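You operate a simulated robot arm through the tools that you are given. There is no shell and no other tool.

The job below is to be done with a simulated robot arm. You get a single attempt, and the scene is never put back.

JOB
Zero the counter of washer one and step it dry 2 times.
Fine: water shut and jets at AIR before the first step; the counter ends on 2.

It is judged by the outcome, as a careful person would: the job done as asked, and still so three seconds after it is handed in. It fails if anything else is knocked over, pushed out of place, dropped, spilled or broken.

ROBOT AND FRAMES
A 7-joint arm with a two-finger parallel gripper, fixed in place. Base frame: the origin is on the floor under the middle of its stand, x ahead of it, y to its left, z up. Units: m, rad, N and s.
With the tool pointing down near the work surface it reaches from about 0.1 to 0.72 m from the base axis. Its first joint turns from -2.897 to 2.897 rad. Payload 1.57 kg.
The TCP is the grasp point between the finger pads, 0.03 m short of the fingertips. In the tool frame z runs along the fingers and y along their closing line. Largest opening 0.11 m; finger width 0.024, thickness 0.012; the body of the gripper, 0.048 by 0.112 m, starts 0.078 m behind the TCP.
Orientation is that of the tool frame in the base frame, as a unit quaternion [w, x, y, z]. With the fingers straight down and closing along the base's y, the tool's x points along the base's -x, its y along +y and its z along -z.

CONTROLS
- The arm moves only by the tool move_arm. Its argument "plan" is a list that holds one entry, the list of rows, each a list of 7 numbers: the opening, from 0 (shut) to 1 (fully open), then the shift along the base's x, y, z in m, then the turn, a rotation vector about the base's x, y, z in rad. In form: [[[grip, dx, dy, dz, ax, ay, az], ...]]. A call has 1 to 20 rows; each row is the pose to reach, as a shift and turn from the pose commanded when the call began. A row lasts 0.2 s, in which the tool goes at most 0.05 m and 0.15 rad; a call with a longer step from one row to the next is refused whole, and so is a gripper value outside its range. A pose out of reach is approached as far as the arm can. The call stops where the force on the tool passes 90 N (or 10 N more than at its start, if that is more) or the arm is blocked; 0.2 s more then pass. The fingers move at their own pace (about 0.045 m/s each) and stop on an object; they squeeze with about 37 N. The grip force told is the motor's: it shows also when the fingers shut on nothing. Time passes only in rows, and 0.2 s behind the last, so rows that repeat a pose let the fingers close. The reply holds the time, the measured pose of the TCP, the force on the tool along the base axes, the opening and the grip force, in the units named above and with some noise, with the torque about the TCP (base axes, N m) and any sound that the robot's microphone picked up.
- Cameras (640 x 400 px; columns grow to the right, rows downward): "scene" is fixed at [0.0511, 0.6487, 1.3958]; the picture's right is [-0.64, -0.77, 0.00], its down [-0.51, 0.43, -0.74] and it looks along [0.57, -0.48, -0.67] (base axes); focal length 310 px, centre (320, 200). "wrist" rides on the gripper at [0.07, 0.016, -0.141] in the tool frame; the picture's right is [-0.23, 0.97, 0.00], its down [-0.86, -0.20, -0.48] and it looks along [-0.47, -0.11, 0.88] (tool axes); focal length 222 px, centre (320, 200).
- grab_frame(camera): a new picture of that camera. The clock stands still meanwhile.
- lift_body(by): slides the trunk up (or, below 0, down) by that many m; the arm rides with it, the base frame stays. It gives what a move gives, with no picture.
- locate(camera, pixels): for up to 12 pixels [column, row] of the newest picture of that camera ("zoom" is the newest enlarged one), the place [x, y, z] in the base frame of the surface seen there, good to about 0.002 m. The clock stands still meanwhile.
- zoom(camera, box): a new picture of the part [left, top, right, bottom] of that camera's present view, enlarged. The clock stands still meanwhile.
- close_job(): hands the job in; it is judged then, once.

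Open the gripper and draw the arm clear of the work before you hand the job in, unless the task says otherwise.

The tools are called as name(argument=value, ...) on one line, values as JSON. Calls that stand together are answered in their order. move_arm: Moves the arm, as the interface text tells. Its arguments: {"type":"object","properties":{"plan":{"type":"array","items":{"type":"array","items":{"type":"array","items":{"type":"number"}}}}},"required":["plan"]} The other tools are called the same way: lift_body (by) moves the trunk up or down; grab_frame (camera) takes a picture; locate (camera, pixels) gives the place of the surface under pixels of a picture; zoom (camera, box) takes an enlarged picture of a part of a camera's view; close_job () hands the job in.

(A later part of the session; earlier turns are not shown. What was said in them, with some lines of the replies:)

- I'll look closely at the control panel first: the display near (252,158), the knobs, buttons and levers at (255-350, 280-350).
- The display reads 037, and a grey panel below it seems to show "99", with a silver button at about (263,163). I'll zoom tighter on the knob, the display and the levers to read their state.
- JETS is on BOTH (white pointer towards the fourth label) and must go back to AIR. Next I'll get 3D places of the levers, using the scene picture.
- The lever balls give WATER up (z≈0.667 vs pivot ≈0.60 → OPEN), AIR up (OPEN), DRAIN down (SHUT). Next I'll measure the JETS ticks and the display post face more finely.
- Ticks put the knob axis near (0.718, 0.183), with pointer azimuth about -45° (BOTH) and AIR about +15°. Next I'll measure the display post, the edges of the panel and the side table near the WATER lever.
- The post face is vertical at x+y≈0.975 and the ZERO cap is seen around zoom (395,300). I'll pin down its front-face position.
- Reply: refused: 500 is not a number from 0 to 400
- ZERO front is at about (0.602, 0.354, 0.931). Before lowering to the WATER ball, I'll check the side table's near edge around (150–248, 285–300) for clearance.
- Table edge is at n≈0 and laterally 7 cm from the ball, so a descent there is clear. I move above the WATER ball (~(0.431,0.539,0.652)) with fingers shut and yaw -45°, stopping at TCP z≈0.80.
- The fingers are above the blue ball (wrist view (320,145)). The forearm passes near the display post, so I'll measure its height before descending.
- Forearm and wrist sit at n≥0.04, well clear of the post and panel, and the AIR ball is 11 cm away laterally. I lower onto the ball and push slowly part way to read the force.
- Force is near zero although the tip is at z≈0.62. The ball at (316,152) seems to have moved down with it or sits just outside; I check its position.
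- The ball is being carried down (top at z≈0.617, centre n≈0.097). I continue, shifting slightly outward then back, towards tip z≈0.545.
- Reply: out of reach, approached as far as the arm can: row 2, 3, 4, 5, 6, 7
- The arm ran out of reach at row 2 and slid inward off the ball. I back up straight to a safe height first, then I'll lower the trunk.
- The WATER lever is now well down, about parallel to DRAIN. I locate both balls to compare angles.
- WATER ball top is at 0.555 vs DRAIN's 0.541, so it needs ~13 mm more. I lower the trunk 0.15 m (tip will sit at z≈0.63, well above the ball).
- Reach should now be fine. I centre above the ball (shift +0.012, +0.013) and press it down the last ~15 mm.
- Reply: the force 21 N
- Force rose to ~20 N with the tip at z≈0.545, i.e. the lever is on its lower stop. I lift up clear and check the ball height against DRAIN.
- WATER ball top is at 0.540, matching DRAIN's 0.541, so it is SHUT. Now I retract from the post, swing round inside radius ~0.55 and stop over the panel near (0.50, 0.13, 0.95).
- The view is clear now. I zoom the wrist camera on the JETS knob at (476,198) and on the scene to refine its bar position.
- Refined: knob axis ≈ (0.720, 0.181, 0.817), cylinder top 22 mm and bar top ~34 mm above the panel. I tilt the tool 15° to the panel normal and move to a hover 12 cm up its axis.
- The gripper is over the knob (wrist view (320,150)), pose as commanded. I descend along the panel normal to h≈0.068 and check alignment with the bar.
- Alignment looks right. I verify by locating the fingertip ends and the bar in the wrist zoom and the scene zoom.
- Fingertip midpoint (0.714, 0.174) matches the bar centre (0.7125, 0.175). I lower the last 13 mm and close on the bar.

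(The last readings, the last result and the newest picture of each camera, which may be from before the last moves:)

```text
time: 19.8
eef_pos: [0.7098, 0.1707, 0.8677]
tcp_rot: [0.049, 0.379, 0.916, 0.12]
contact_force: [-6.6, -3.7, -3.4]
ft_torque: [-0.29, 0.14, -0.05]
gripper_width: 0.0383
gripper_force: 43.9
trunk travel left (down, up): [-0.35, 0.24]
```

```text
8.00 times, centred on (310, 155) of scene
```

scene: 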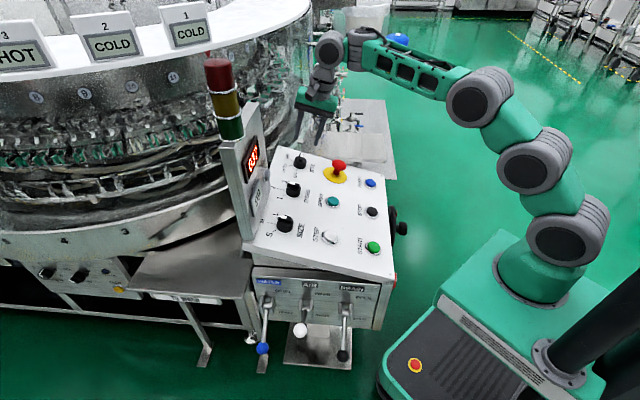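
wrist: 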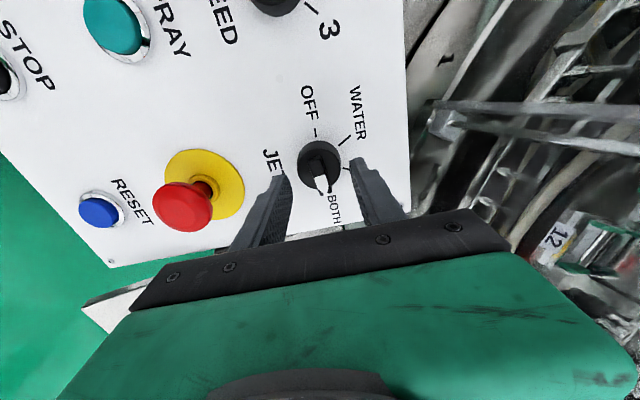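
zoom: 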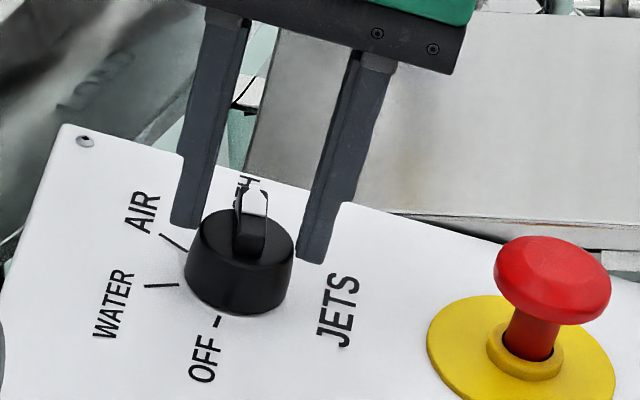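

The fingers closed on the knob's cylinder (0.038 m) rather than the bar, with only a shallow bite. I reopen, go 12 mm deeper (tips still ~12 mm above the panel) and grip the cylinder properly.

move_arm(plan=[[[0.3, 0, 0, 0, 0, 0, 0], [0.5, 0, 0, 0, 0, 0, 0], [0.5, 0.0011, 0.0011, -0.0058, 0, 0, 0], [0.5, 0.0022, 0.0022, -0.0116, 0, 0, 0], [0.5, 0.0022, 0.0022, -0.0116, 0, 0, 0], [0.2, 0.0022, 0.0022, -0.0116, 0, 0, 0], [0, 0.0022, 0.0022, -0.0116, 0, 0, 0], [0, 0.0022, 0.0022, -0.0116, 0, 0, 0], [0, 0.0022, 0.0022, -0.0116, 0, 0, 0]]])

zoom(camera="scene", box=[270, 130, 350, 180])

```text
time: 21.8
eef_pos: [0.7116, 0.1734, 0.8576]
tcp_rot: [0.05, 0.379, 0.916, 0.12]
contact_force: [-5.1, -2.5, -1.6]
ft_torque: [-0.24, 0.18, 0.0]
gripper_width: 0.04
gripper_force: 39.6
trunk travel left (down, up): [-0.35, 0.24]
```

```text
8.00 times, centred on (310, 155) of scene
```

zoom: 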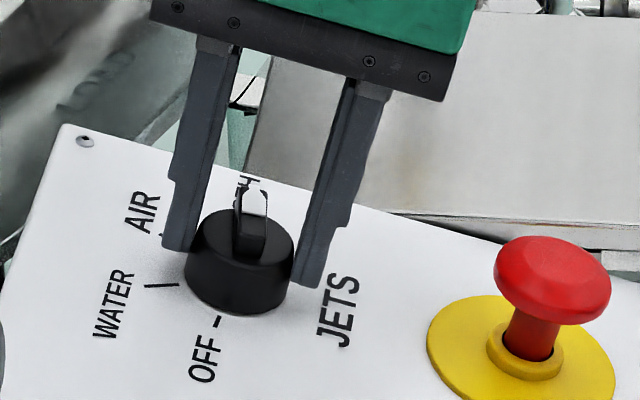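

Good grip on the cylinder (0.040 m, tips beside it). I turn +60° about the panel normal, from BOTH towards AIR.

move_arm(plan=[[[0, 0, 0, 0, -0.024, -0.024, 0.1265], [0, 0, 0, 0, -0.048, -0.048, 0.253], [0, 0, 0, 0, -0.072, -0.072, 0.3796], [0, 0, 0, 0, -0.0959, -0.0959, 0.506], [0, 0, 0, 0, -0.1197, -0.1197, 0.632], [0, 0, 0, 0, -0.1437, -0.1437, 0.7583], [0, 0, 0, 0, -0.1676, -0.1676, 0.885], [0, 0, 0, 0, -0.1916, -0.1916, 1.0114], [0, 0, 0, 0, -0.1916, -0.1916, 1.0114]]])

grab_frame(camera="wrist")

zoom(camera="scene", box=[270, 130, 350, 180])

```text
time: 23.8
eef_pos: [0.7114, 0.1738, 0.8564]
tcp_rot: [0.103, -0.131, 0.983, 0.079]
contact_force: [-5.4, -2.6, -5.7]
ft_torque: [-0.08, 0.2, 0.0]
gripper_width: 0.04
gripper_force: 45.2
trunk travel left (down, up): [-0.35, 0.24]
```

```text
taken
```

wrist: 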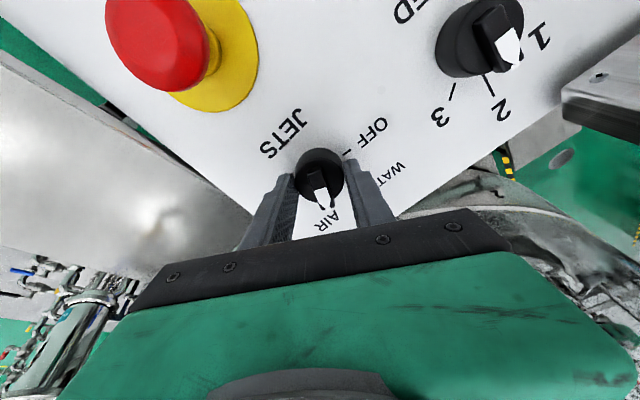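

```text
8.00 times, centred on (310, 155) of scene
```

zoom: 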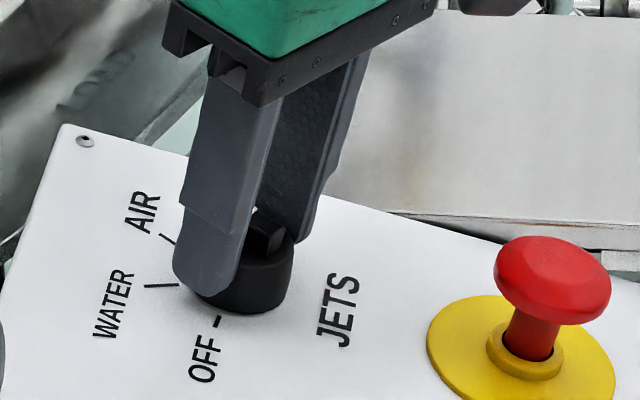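

The pointer now faces the AIR label in the wrist view (322,195). I open and lift along the panel normal, then check the knob.

move_arm(plan=[[[0.3, 0, 0, 0, 0, 0, 0], [0.5, 0, 0, 0, 0, 0, 0], [0.5, 0, 0, 0, 0, 0, 0], [0.5, -0.0037, -0.0037, 0.0193, 0, 0, 0], [0.5, -0.0092, -0.0092, 0.0483, 0, 0, 0], [0.5, -0.0165, -0.0165, 0.087, 0, 0, 0], [0.5, -0.0165, -0.0165, 0.087, 0, 0, 0]]])

grab_frame(camera="wrist")

zoom(camera="scene", box=[270, 130, 350, 180])

zoom(camera="scene", box=[225, 120, 305, 200])

```text
time: 25.4
eef_pos: [0.6945, 0.157, 0.9449]
tcp_rot: [0.103, -0.13, 0.983, 0.079]
contact_force: [-0.1, 0.8, 0.6]
ft_torque: [0.02, -0.02, -0.03]
gripper_width: 0.0548
gripper_force: 0.0
trunk travel left (down, up): [-0.35, 0.24]
```

```text
taken
```

wrist: 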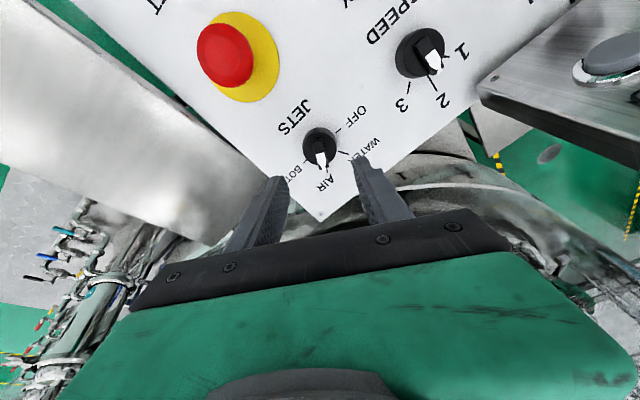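

```text
8.00 times, centred on (310, 155) of scene
```

zoom: 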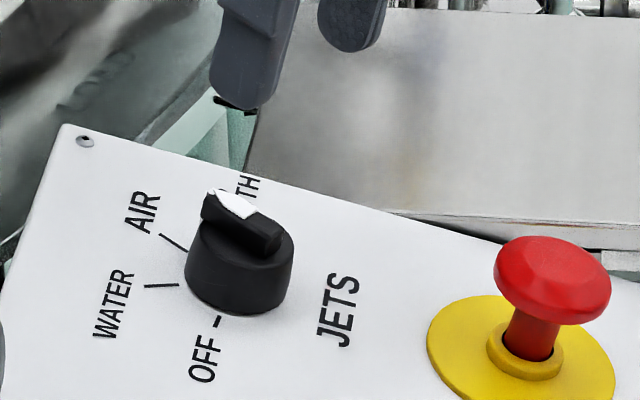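

```text
5.00 times, centred on (265, 160) of scene
```

zoom: 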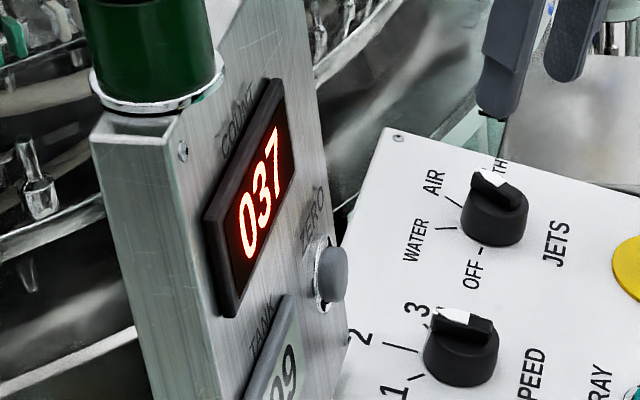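

The pointer appears aimed at AIR. I zoom the wrist view and measure the bar's direction to confirm (expect azimuth ≈15°).

zoom(camera="wrist", box=[270, 90, 390, 190])

locate(camera="zoom", pixels=[[262, 230], [265, 330], [280, 385], [265, 350], [258, 260]])

zoom(camera="scene", box=[285, 145, 317, 170])

locate(camera="zoom", pixels=[[240, 170], [300, 210], [350, 245], [270, 190], [330, 230], [245, 200]])

```text
4.00 times, centred on (330, 140) of wrist
```

zoom: 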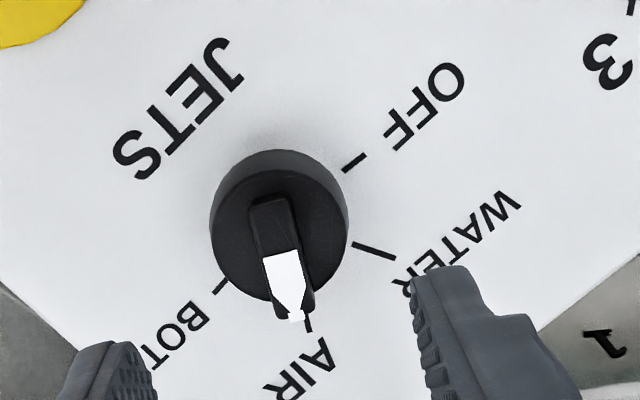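

```text
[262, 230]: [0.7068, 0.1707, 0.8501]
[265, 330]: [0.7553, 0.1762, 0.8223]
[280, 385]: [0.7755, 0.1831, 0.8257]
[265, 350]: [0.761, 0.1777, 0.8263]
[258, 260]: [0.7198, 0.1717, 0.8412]
```

```text
16.00 times, centred on (301, 158) of scene
```

zoom: 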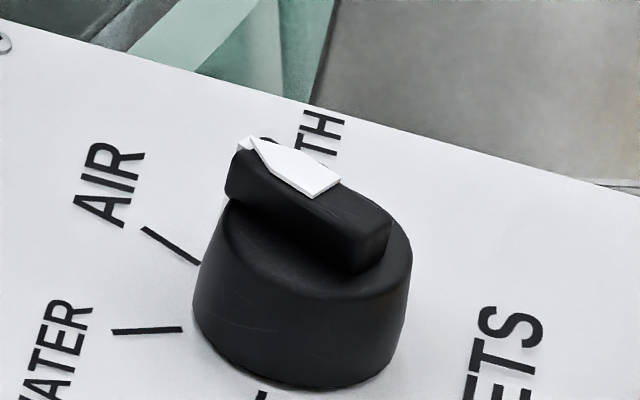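

```text
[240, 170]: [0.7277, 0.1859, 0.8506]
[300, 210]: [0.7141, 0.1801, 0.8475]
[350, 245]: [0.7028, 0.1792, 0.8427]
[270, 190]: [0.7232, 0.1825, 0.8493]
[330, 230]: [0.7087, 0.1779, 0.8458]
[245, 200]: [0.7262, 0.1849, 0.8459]
```

JETS bar azimuth measures ~15°, exactly AIR. Display still 037. Now I retract towards the base with fingers shut and roll the tool 30° so it will face the post squarely.

move_arm(plan=[[[0.3, -0.036, 0.005, 0.01, -0.016, -0.016, 0.0843], [0.1, -0.072, 0.012, 0.02, -0.032, -0.032, 0.1687], [0, -0.108, 0.02, 0.03, -0.048, -0.048, 0.253], [0, -0.144, 0.028, 0.04, -0.064, -0.064, 0.3373], [0, -0.18, 0.036, 0.05, -0.08, -0.08, 0.4217], [0, -0.2145, 0.043, 0.055, -0.0959, -0.0959, 0.506], [0, -0.2145, 0.043, 0.055, -0.0959, -0.0959, 0.506]]])

grab_frame(camera="scene")

```text
time: 26.9
eef_pos: [0.4807, 0.2009, 0.9997]
tcp_rot: [0.12, -0.38, 0.916, 0.05]
contact_force: [-0.5, 0.9, 0.2]
ft_torque: [0.0, -0.02, -0.01]
gripper_width: 0.0001
gripper_force: 20.9
trunk travel left (down, up): [-0.35, 0.24]
```

```text
taken
```

scene: 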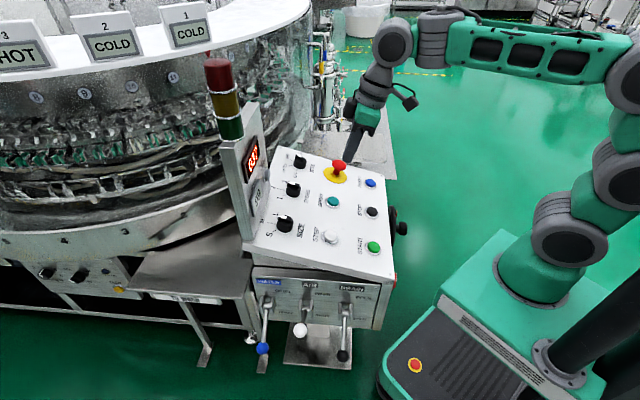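

Arm is folded upward and clear. I pitch the tool up by 55° (to 70° from vertical, facing the post) while moving towards a standoff in front of ZERO.

move_arm(plan=[[[0, 0.005, 0.01, 0, 0.097, -0.097, 0], [0, 0.015, 0.022, -0.005, 0.194, -0.194, 0], [0, 0.025, 0.036, -0.012, 0.291, -0.291, 0], [0, 0.035, 0.05, -0.02, 0.388, -0.388, 0], [0, 0.045, 0.065, -0.028, 0.485, -0.485, 0], [0, 0.055, 0.08, -0.036, 0.582, -0.582, 0], [0, 0.065, 0.095, -0.045, 0.679, -0.679, 0], [0, 0.065, 0.095, -0.045, 0.679, -0.679, 0]]])

grab_frame(camera="scene")

grab_frame(camera="wrist")

```text
time: 28.8
eef_pos: [0.5466, 0.296, 0.9536]
tcp_rot: [0.531, -0.313, 0.756, 0.219]
contact_force: [0.8, -0.6, -0.5]
ft_torque: [-0.03, 0.0, 0.0]
gripper_width: 0.0
gripper_force: 21.6
trunk travel left (down, up): [-0.35, 0.24]
```

```text
taken
```

scene: 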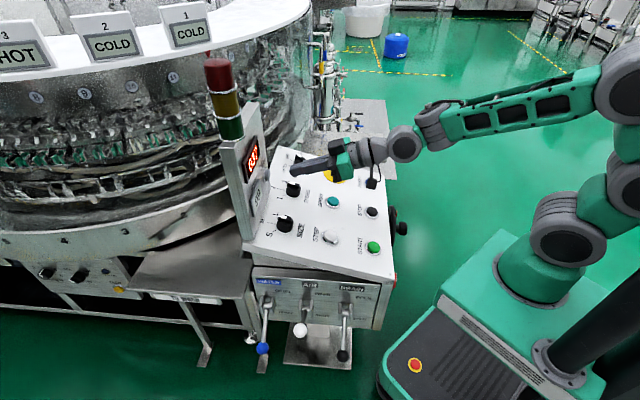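

```text
taken
```

wrist: 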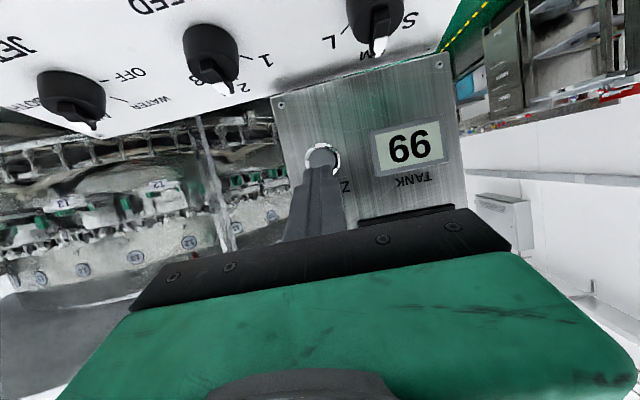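

The finger points at the ZERO button (wrist (320,158)). I locate the button face from here and check the wrist's clearance above the E-stop and RESET.

zoom(camera="wrist", box=[270, 120, 370, 220])

locate(camera="zoom", pixels=[[320, 110], [320, 130], [290, 130], [350, 130], [320, 90], [320, 175], [250, 120], [390, 170], [300, 190], [350, 190]])

zoom(camera="scene", box=[230, 100, 430, 225])

locate(camera="scene", pixels=[[405, 150], [372, 178], [372, 185], [440, 130], [345, 165], [305, 170], [325, 180], [338, 182]])

```text
4.00 times, centred on (320, 170) of wrist
```

zoom: 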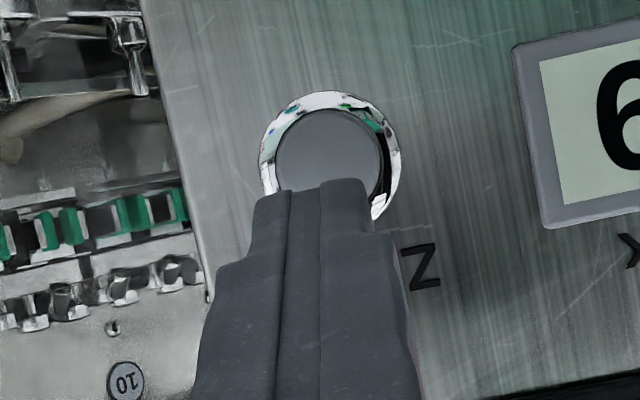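

```text
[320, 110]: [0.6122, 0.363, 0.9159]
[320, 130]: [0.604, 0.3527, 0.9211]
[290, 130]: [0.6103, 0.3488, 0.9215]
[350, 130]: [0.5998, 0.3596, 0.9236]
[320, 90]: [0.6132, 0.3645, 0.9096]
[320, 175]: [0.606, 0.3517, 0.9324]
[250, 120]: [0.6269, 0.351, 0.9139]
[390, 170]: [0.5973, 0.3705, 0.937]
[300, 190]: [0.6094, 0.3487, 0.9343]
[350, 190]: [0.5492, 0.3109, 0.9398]
```

```text
3.20 times, centred on (330, 162) of scene
```

zoom: 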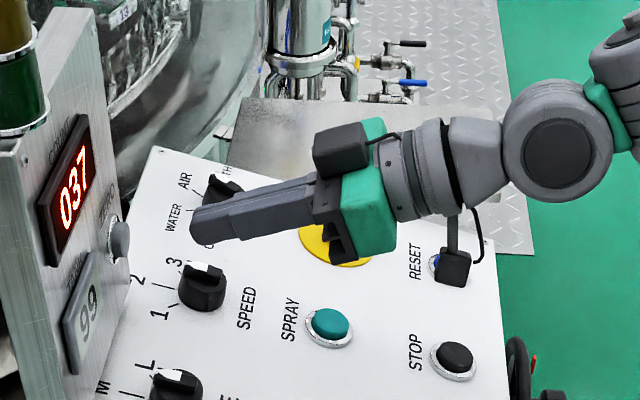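

```text
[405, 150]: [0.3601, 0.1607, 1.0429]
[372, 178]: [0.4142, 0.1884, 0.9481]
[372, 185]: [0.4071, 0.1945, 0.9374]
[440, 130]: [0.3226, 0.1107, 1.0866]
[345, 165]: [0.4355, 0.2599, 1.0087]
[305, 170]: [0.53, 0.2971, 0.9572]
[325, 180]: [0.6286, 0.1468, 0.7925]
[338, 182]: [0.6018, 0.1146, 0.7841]
```

Camera mount sits 15 cm above the panel, clear. The button centre is ≈(0.604, 0.3535, 0.930); I align the height and advance to ~1.4 cm in front of it.

move_arm(plan=[[[0, 0.008, 0.008, -0.0125, 0, 0, 0], [0, 0.016, 0.016, -0.0246, 0, 0, 0], [0, 0.0247, 0.0247, -0.0246, 0, 0, 0], [0, 0.0247, 0.0247, -0.0246, 0, 0, 0]]])

zoom(camera="wrist", box=[270, 120, 370, 220])

zoom(camera="scene", box=[230, 130, 310, 190])

```text
time: 29.8
eef_pos: [0.5725, 0.3203, 0.9312]
tcp_rot: [0.53, -0.314, 0.756, 0.22]
contact_force: [-0.7, 1.0, -0.3]
ft_torque: [-0.03, -0.01, -0.02]
gripper_width: 0.0001
gripper_force: 21.7
trunk travel left (down, up): [-0.35, 0.24]
```

```text
4.00 times, centred on (320, 170) of wrist
```

zoom: 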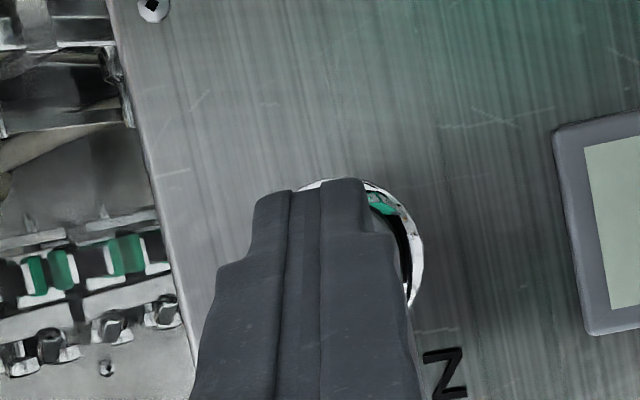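

```text
6.67 times, centred on (270, 160) of scene
```

zoom: 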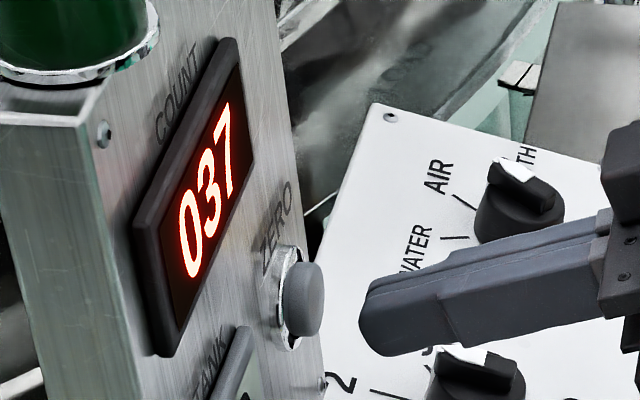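

Finger is just short of the ZERO cap and roughly level. I advance in small steps along +f to press, nudging up 4 mm, and watch force and sound.

move_arm(plan=[[[0, 0.006, 0.008, 0.004, 0, 0, 0], [0, 0.009, 0.011, 0.004, 0, 0, 0], [0, 0.0115, 0.0135, 0.004, 0, 0, 0], [0, 0.0135, 0.0155, 0.004, 0, 0, 0], [0, 0.015, 0.017, 0.004, 0, 0, 0]]])

zoom(camera="scene", box=[230, 130, 310, 190])

```text
time: 30.9
eef_pos: [0.5836, 0.3369, 0.9347]
tcp_rot: [0.529, -0.314, 0.757, 0.22]
contact_force: [-15.3, -11.5, -0.7]
ft_torque: [-0.03, 0.01, 0.08]
gripper_width: 0.0002
gripper_force: 21.1
trunk travel left (down, up): [-0.35, 0.24]
heard: click
```

```text
6.67 times, centred on (270, 160) of scene
```

zoom: 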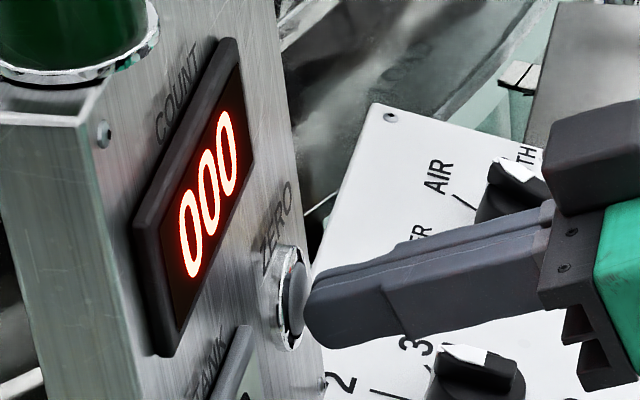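

Click heard and the counter reads 000. I back straight off the button and confirm.

move_arm(plan=[[[0, -0.015, -0.015, 0, 0, 0, 0], [0, -0.04, -0.04, 0.01, 0, 0, 0], [0, -0.065, -0.065, 0.03, 0, 0, 0], [0, -0.085, -0.085, 0.06, 0, 0, 0], [0, -0.085, -0.085, 0.06, 0, 0, 0]]])

grab_frame(camera="scene")

zoom(camera="scene", box=[230, 130, 310, 190])

```text
time: 32.1
eef_pos: [0.5004, 0.2508, 0.9946]
tcp_rot: [0.53, -0.314, 0.757, 0.219]
contact_force: [-1.2, 0.4, 0.0]
ft_torque: [0.0, 0.02, 0.02]
gripper_width: 0.0
gripper_force: 21.6
trunk travel left (down, up): [-0.35, 0.24]
```

```text
taken
```

scene: 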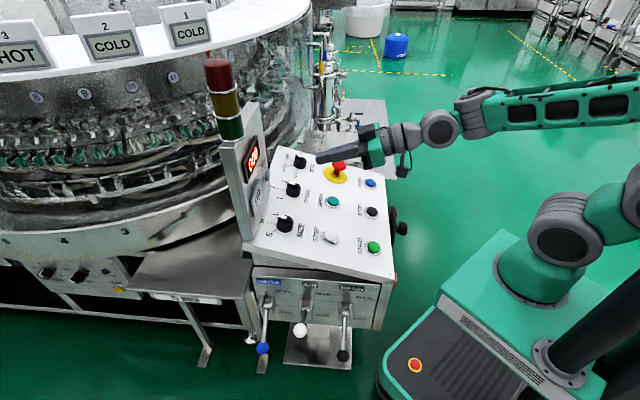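

```text
6.67 times, centred on (270, 160) of scene
```

zoom: 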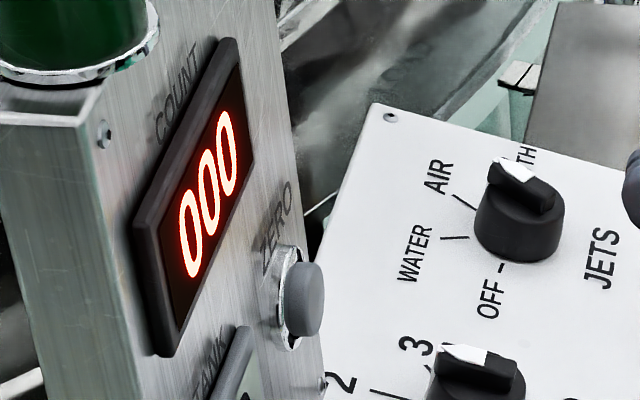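

Counter holds 000. Next, the STEP button at (330,236): I zoom in and measure its cap precisely.

zoom(camera="scene", box=[310, 220, 350, 250])

locate(camera="zoom", pixels=[[320, 250], [320, 220], [320, 280], [280, 250], [370, 250], [330, 200], [300, 300], [240, 260], [420, 280], [330, 330], [320, 260], [340, 240]])

```text
13.33 times, centred on (330, 235) of scene
```

zoom: 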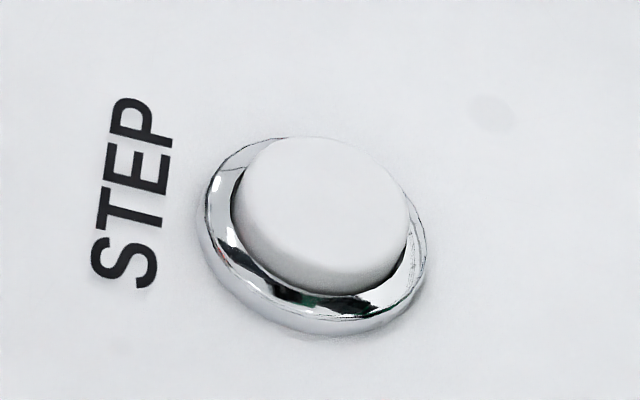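

```text
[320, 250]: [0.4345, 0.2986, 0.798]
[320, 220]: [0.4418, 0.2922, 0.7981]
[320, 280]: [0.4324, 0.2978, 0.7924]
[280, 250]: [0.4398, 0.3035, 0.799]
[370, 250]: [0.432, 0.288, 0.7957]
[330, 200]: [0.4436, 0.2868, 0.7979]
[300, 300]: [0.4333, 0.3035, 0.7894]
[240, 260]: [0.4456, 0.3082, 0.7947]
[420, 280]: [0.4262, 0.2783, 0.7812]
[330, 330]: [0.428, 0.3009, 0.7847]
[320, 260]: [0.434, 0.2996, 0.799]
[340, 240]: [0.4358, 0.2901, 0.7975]
```

STEP cap centre is ≈(0.444, 0.289, 0.799). I pitch the tool back to the panel normal and move to a hover 6 cm above STEP.

move_arm(plan=[[[0, -0.01, 0.003, 0, -0.097, 0.097, 0], [0, -0.02, 0.006, 0, -0.194, 0.194, 0], [0, -0.03, 0.009, -0.01, -0.291, 0.291, 0], [0, -0.04, 0.012, -0.025, -0.388, 0.388, 0], [0, -0.05, 0.015, -0.045, -0.485, 0.485, 0], [0, -0.06, 0.018, -0.065, -0.582, 0.582, 0], [0, -0.0725, 0.0215, -0.09, -0.679, 0.679, 0], [0, -0.0725, 0.0215, -0.1086, -0.679, 0.679, 0], [0, -0.0725, 0.0215, -0.1086, -0.679, 0.679, 0]]])

grab_frame(camera="scene")

grab_frame(camera="wrist")

```text
time: 34.1
eef_pos: [0.4277, 0.2747, 0.8845]
tcp_rot: [0.121, -0.381, 0.915, 0.05]
contact_force: [0.7, 0.4, -0.2]
ft_torque: [0.0, 0.0, -0.01]
gripper_width: 0.0
gripper_force: 20.8
trunk travel left (down, up): [-0.35, 0.24]
```

```text
taken
```

scene: 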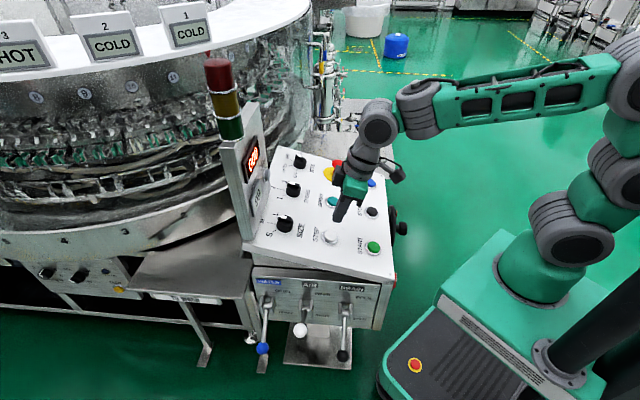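

```text
taken
```

wrist: 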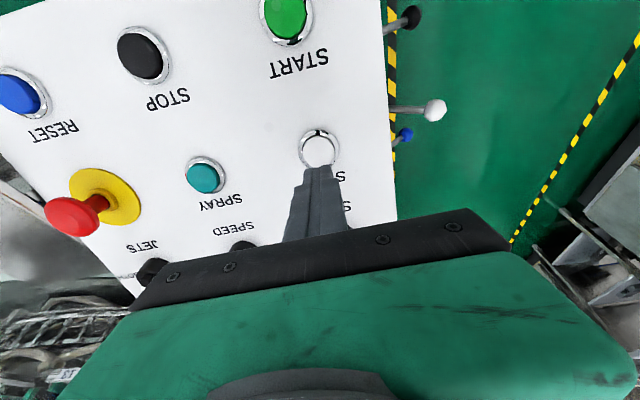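

Tip is over STEP (wrist (320,150)), water lever down and JETS at AIR. I approach to ~1 cm above the cap along the normal.

move_arm(plan=[[[0, 0.0045, 0.0035, -0.0235, 0, 0, 0], [0, 0.009, 0.007, -0.047, 0, 0, 0], [0, 0.009, 0.007, -0.047, 0, 0, 0]]])

zoom(camera="scene", box=[300, 190, 380, 250])

zoom(camera="wrist", box=[270, 110, 370, 210])

```text
time: 35.0
eef_pos: [0.4372, 0.281, 0.838]
tcp_rot: [0.121, -0.38, 0.916, 0.05]
contact_force: [0.4, -1.0, 0.4]
ft_torque: [0.01, -0.01, -0.01]
gripper_width: 0.0
gripper_force: 21.6
trunk travel left (down, up): [-0.35, 0.24]
```

```text
6.67 times, centred on (340, 220) of scene
```

zoom: 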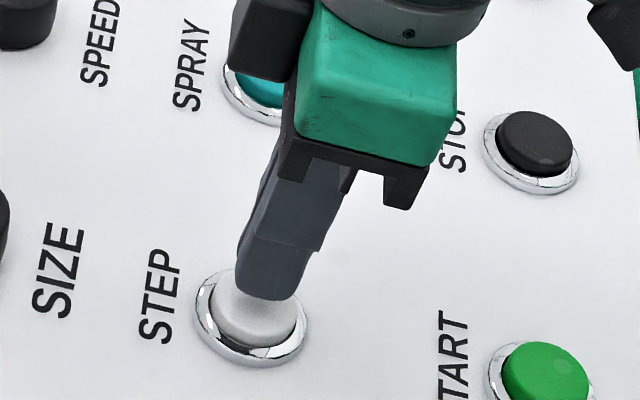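

```text
4.00 times, centred on (320, 160) of wrist
```

zoom: 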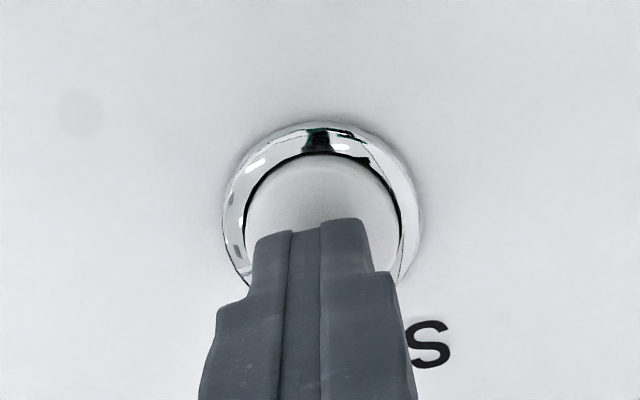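

Tip is about 1 cm above the cap's centre. I press slowly to ~4 mm past contact and read force and sound.

move_arm(plan=[[[0, 0.0011, 0.0011, -0.0058, 0, 0, 0], [0, 0.0018, 0.0018, -0.0097, 0, 0, 0], [0, 0.0022, 0.0022, -0.0116, 0, 0, 0], [0, 0.0026, 0.0026, -0.0135, 0, 0, 0], [0, 0.0026, 0.0026, -0.0135, 0, 0, 0]]])

zoom(camera="scene", box=[230, 130, 310, 190])

```text
time: 36.1
eef_pos: [0.439, 0.2842, 0.8255]
tcp_rot: [0.121, -0.38, 0.916, 0.05]
contact_force: [0.4, 0.3, 2.5]
ft_torque: [0.03, -0.05, 0.03]
gripper_width: 0.0
gripper_force: 21.1
trunk travel left (down, up): [-0.35, 0.24]
heard: click
```

```text
6.67 times, centred on (270, 160) of scene
```

zoom: 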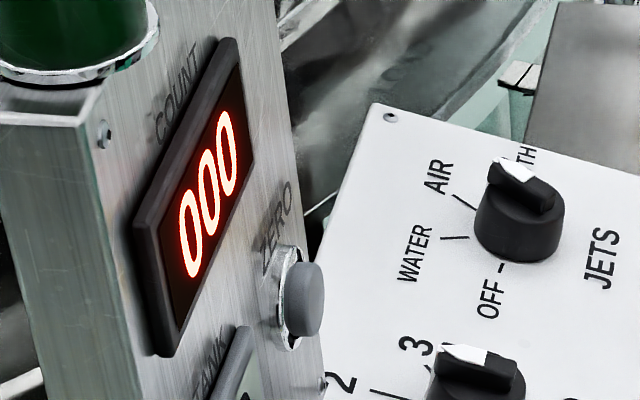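

A click was heard; the counter still shows 000, perhaps counting when the step finishes. I release to ~1 cm above and wait about 2 s.

move_arm(plan=[[[0, -0.0011, -0.0011, 0.0058, 0, 0, 0], [0, -0.0026, -0.0026, 0.0135, 0, 0, 0], [0, -0.0026, -0.0026, 0.0135, 0, 0, 0], [0, -0.0026, -0.0026, 0.0135, 0, 0, 0], [0, -0.0026, -0.0026, 0.0135, 0, 0, 0], [0, -0.0026, -0.0026, 0.0135, 0, 0, 0], [0, -0.0026, -0.0026, 0.0135, 0, 0, 0], [0, -0.0026, -0.0026, 0.0135, 0, 0, 0]]])

grab_frame(camera="scene")

zoom(camera="scene", box=[230, 130, 310, 190])

```text
time: 38.0
eef_pos: [0.4384, 0.2809, 0.8383]
tcp_rot: [0.121, -0.38, 0.916, 0.05]
contact_force: [0.3, -0.3, -1.1]
ft_torque: [0.01, 0.0, 0.03]
gripper_width: 0.0001
gripper_force: 21.0
trunk travel left (down, up): [-0.35, 0.24]
```

```text
taken
```

scene: 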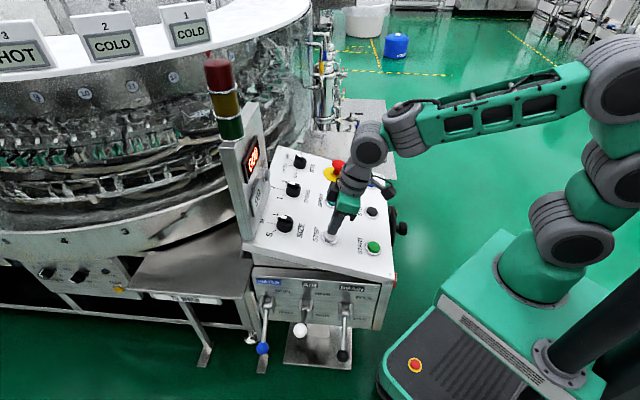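

```text
6.67 times, centred on (270, 160) of scene
```

zoom: 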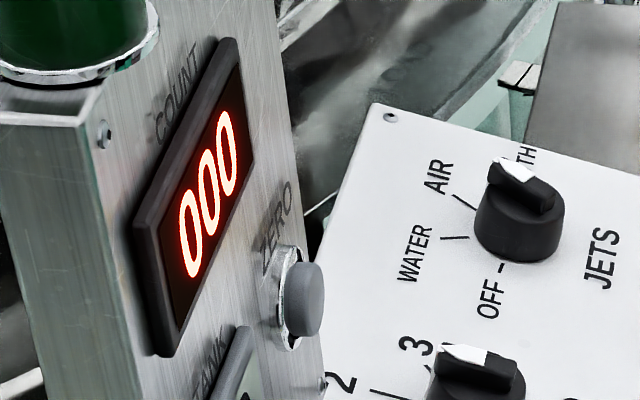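

The ring seems to have changed slightly. I zoom on the ring numbers to see whether the step is under way before doing anything else.

zoom(camera="scene", box=[0, 60, 240, 210])

zoom(camera="scene", box=[195, 40, 275, 150])

```text
2.67 times, centred on (120, 135) of scene
```

zoom: 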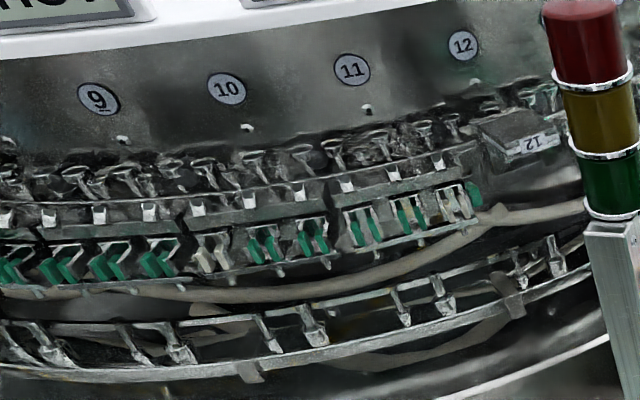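

```text
3.64 times, centred on (235, 95) of scene
```

zoom: 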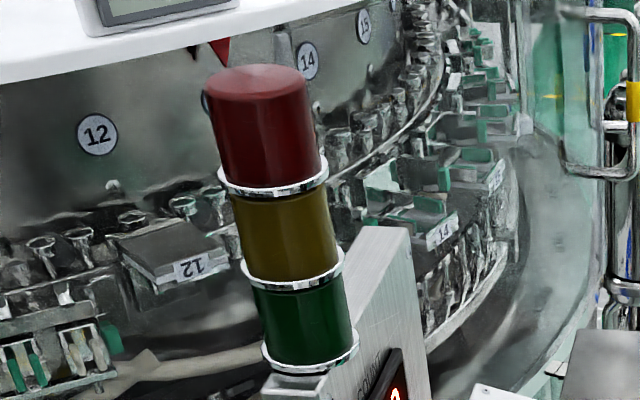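

The ring advanced one station (8-9-10-11 became 9-10-11-12), but the counter still reads 000. I wait a few more seconds to see whether the count comes with the end of the dwell.

move_arm(plan=[[[0, 0, 0, 0, 0, 0, 0], [0, 0, 0, 0, 0, 0, 0], [0, 0, 0, 0, 0, 0, 0], [0, 0, 0, 0, 0, 0, 0], [0, 0, 0, 0, 0, 0, 0], [0, 0, 0, 0, 0, 0, 0], [0, 0, 0, 0, 0, 0, 0], [0, 0, 0, 0, 0, 0, 0], [0, 0, 0, 0, 0, 0, 0], [0, 0, 0, 0, 0, 0, 0]]])

grab_frame(camera="scene")

zoom(camera="scene", box=[0, 60, 240, 210])

zoom(camera="scene", box=[195, 40, 285, 190])

```text
time: 40.1
eef_pos: [0.4377, 0.2807, 0.8384]
tcp_rot: [0.121, -0.381, 0.915, 0.051]
contact_force: [0.0, 0.5, -0.1]
ft_torque: [0.01, 0.01, 0.01]
gripper_width: 0.0
gripper_force: 21.4
trunk travel left (down, up): [-0.35, 0.24]
```

```text
taken
```

scene: 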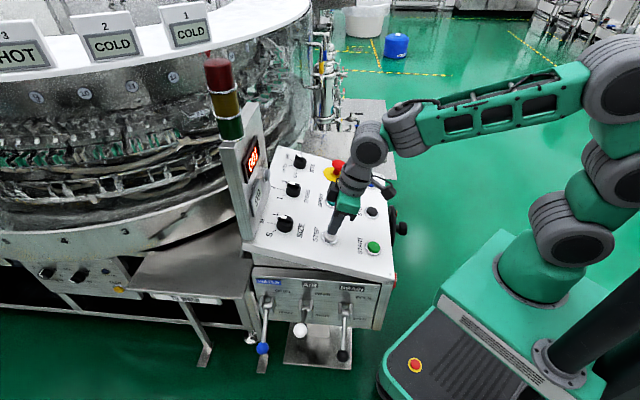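

```text
2.67 times, centred on (120, 135) of scene
```

zoom: 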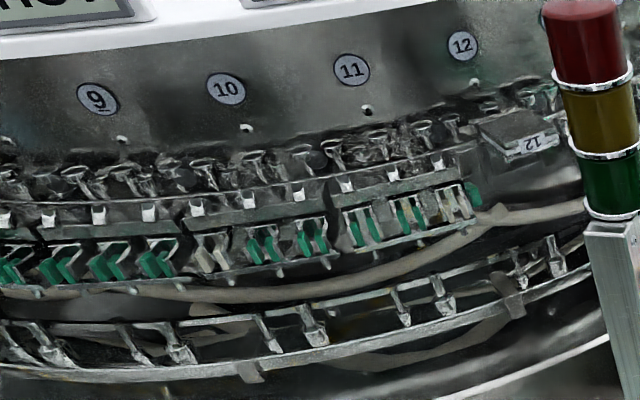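

```text
2.67 times, centred on (240, 115) of scene
```

zoom: 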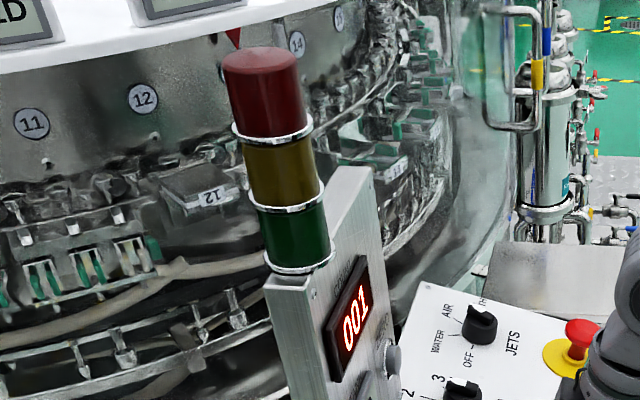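

The counter now shows 001 — it counts at the end of the cycle. I wait another second and then give the second press, exactly like the first.

move_arm(plan=[[[0, 0, 0, 0, 0, 0, 0], [0, 0, 0, 0, 0, 0, 0], [0, 0, 0, 0, 0, 0, 0], [0, 0, 0, 0, 0, 0, 0], [0, 0, 0, 0, 0, 0, 0], [0, 0.0011, 0.0011, -0.0058, 0, 0, 0], [0, 0.0018, 0.0018, -0.0097, 0, 0, 0], [0, 0.0022, 0.0022, -0.0116, 0, 0, 0], [0, 0.0026, 0.0026, -0.0135, 0, 0, 0], [0, 0.0026, 0.0026, -0.0135, 0, 0, 0]]])

zoom(camera="scene", box=[195, 40, 285, 190])

```text
time: 42.4
eef_pos: [0.44, 0.2825, 0.8251]
tcp_rot: [0.121, -0.38, 0.916, 0.05]
contact_force: [0.7, -0.4, 3.5]
ft_torque: [-0.01, -0.03, -0.04]
gripper_width: 0.0
gripper_force: 21.0
trunk travel left (down, up): [-0.35, 0.24]
heard: click
```

```text
2.67 times, centred on (240, 115) of scene
```

zoom: 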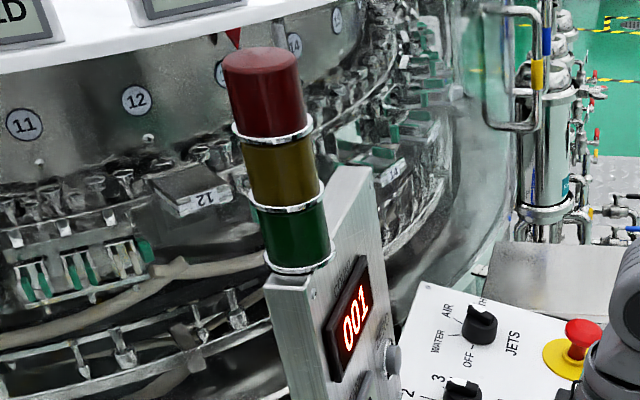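

Click heard and the ring has begun to move (12 shifting left). I release the button, lift well clear along the normal and let the cycle finish.

move_arm(plan=[[[0, -0.0011, -0.0011, 0.0058, 0, 0, 0], [0, -0.0026, -0.0026, 0.0135, 0, 0, 0], [0, -0.007, -0.007, 0.037, 0, 0, 0], [0, -0.014, -0.014, 0.074, 0, 0, 0], [0, -0.021, -0.021, 0.111, 0, 0, 0], [0, -0.028, -0.028, 0.148, 0, 0, 0], [0.2, -0.035, -0.035, 0.185, 0, 0, 0], [0.4, -0.05, -0.04, 0.215, 0, 0, 0], [0.6, -0.07, -0.05, 0.245, 0, 0, 0], [0.8, -0.09, -0.06, 0.275, 0, 0, 0], [1, -0.11, -0.07, 0.295, 0, 0, 0], [1, -0.11, -0.07, 0.295, 0, 0, 0], [1, -0.11, -0.07, 0.295, 0, 0, 0], [1, -0.11, -0.07, 0.295, 0, 0, 0], [1, -0.11, -0.07, 0.295, 0, 0, 0], [1, -0.11, -0.07, 0.295, 0, 0, 0], [1, -0.11, -0.07, 0.295, 0, 0, 0], [1, -0.11, -0.07, 0.295, 0, 0, 0], [1, -0.11, -0.07, 0.295, 0, 0, 0], [1, -0.11, -0.07, 0.295, 0, 0, 0]]])

grab_frame(camera="scene")

zoom(camera="scene", box=[195, 40, 285, 190])

zoom(camera="scene", box=[230, 130, 410, 370])

```text
time: 46.5
eef_pos: [0.3287, 0.214, 1.1197]
tcp_rot: [0.12, -0.381, 0.916, 0.05]
contact_force: [0.6, 0.9, -0.1]
ft_torque: [0.0, 0.0, -0.02]
gripper_width: 0.1101
gripper_force: 0.0
trunk travel left (down, up): [-0.35, 0.24]
```

```text
taken
```

scene: 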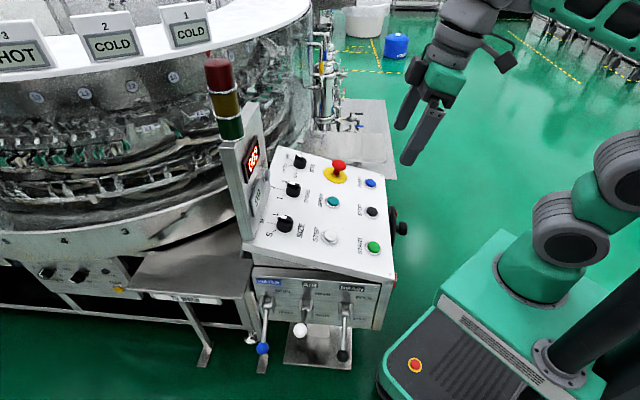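

```text
2.67 times, centred on (240, 115) of scene
```

zoom: 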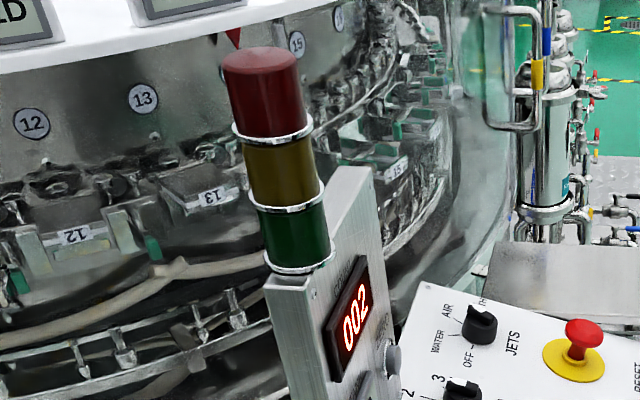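

```text
1.67 times, centred on (320, 250) of scene
```

zoom: 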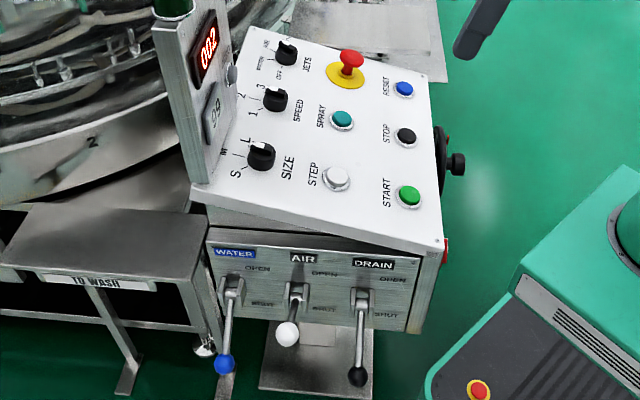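

The counter reads 002, ring moved on one more (12, 13), water lever down, JETS on AIR, gripper open and clear. I wait a moment to confirm it stays so.

move_arm(plan=[[[1, 0, 0, 0, 0, 0, 0], [1, 0, 0, 0, 0, 0, 0], [1, 0, 0, 0, 0, 0, 0], [1, 0, 0, 0, 0, 0, 0], [1, 0, 0, 0, 0, 0, 0], [1, 0, 0, 0, 0, 0, 0], [1, 0, 0, 0, 0, 0, 0], [1, 0, 0, 0, 0, 0, 0], [1, 0, 0, 0, 0, 0, 0], [1, 0, 0, 0, 0, 0, 0], [1, 0, 0, 0, 0, 0, 0], [1, 0, 0, 0, 0, 0, 0], [1, 0, 0, 0, 0, 0, 0], [1, 0, 0, 0, 0, 0, 0], [1, 0, 0, 0, 0, 0, 0]]])

zoom(camera="scene", box=[195, 40, 335, 190])

```text
time: 49.8
eef_pos: [0.33, 0.214, 1.1194]
tcp_rot: [0.121, -0.38, 0.916, 0.051]
contact_force: [-0.1, -0.8, -0.9]
ft_torque: [0.02, 0.0, -0.01]
gripper_width: 0.1102
gripper_force: 0.0
trunk travel left (down, up): [-0.35, 0.24]
```

```text
2.67 times, centred on (265, 115) of scene
```

zoom: 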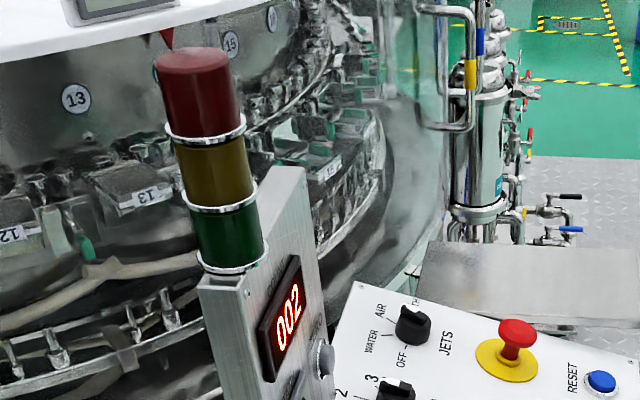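

After three more seconds the counter is still 002 and nothing else has changed. I hand the job in.

close_job()

```text
The job is handed in.
```

Washer one's counter was zeroed and the washer was stepped dry twice. The counter reads 002 and was still on 002 more than three seconds later, when I handed the job in.

- **Before the first step:** I pushed the WATER lever down to SHUT and turned JETS from BOTH to AIR. I then pressed ZERO, and the display went from 037 to 000.
- **Steps:** I pressed STEP twice. Each press clicked once and moved the ring on one station, and the counter went up at the end of each cycle.
- **Left as found:** I did not touch the AIR lever (OPEN), the DRAIN lever (SHUT), SPEED or SIZE. Nothing was knocked or moved out of place.
- **Arm:** the gripper is open and drawn clear of the panel. The trunk is 0.15 m lower than at the start, because the WATER lever was out of reach otherwise.
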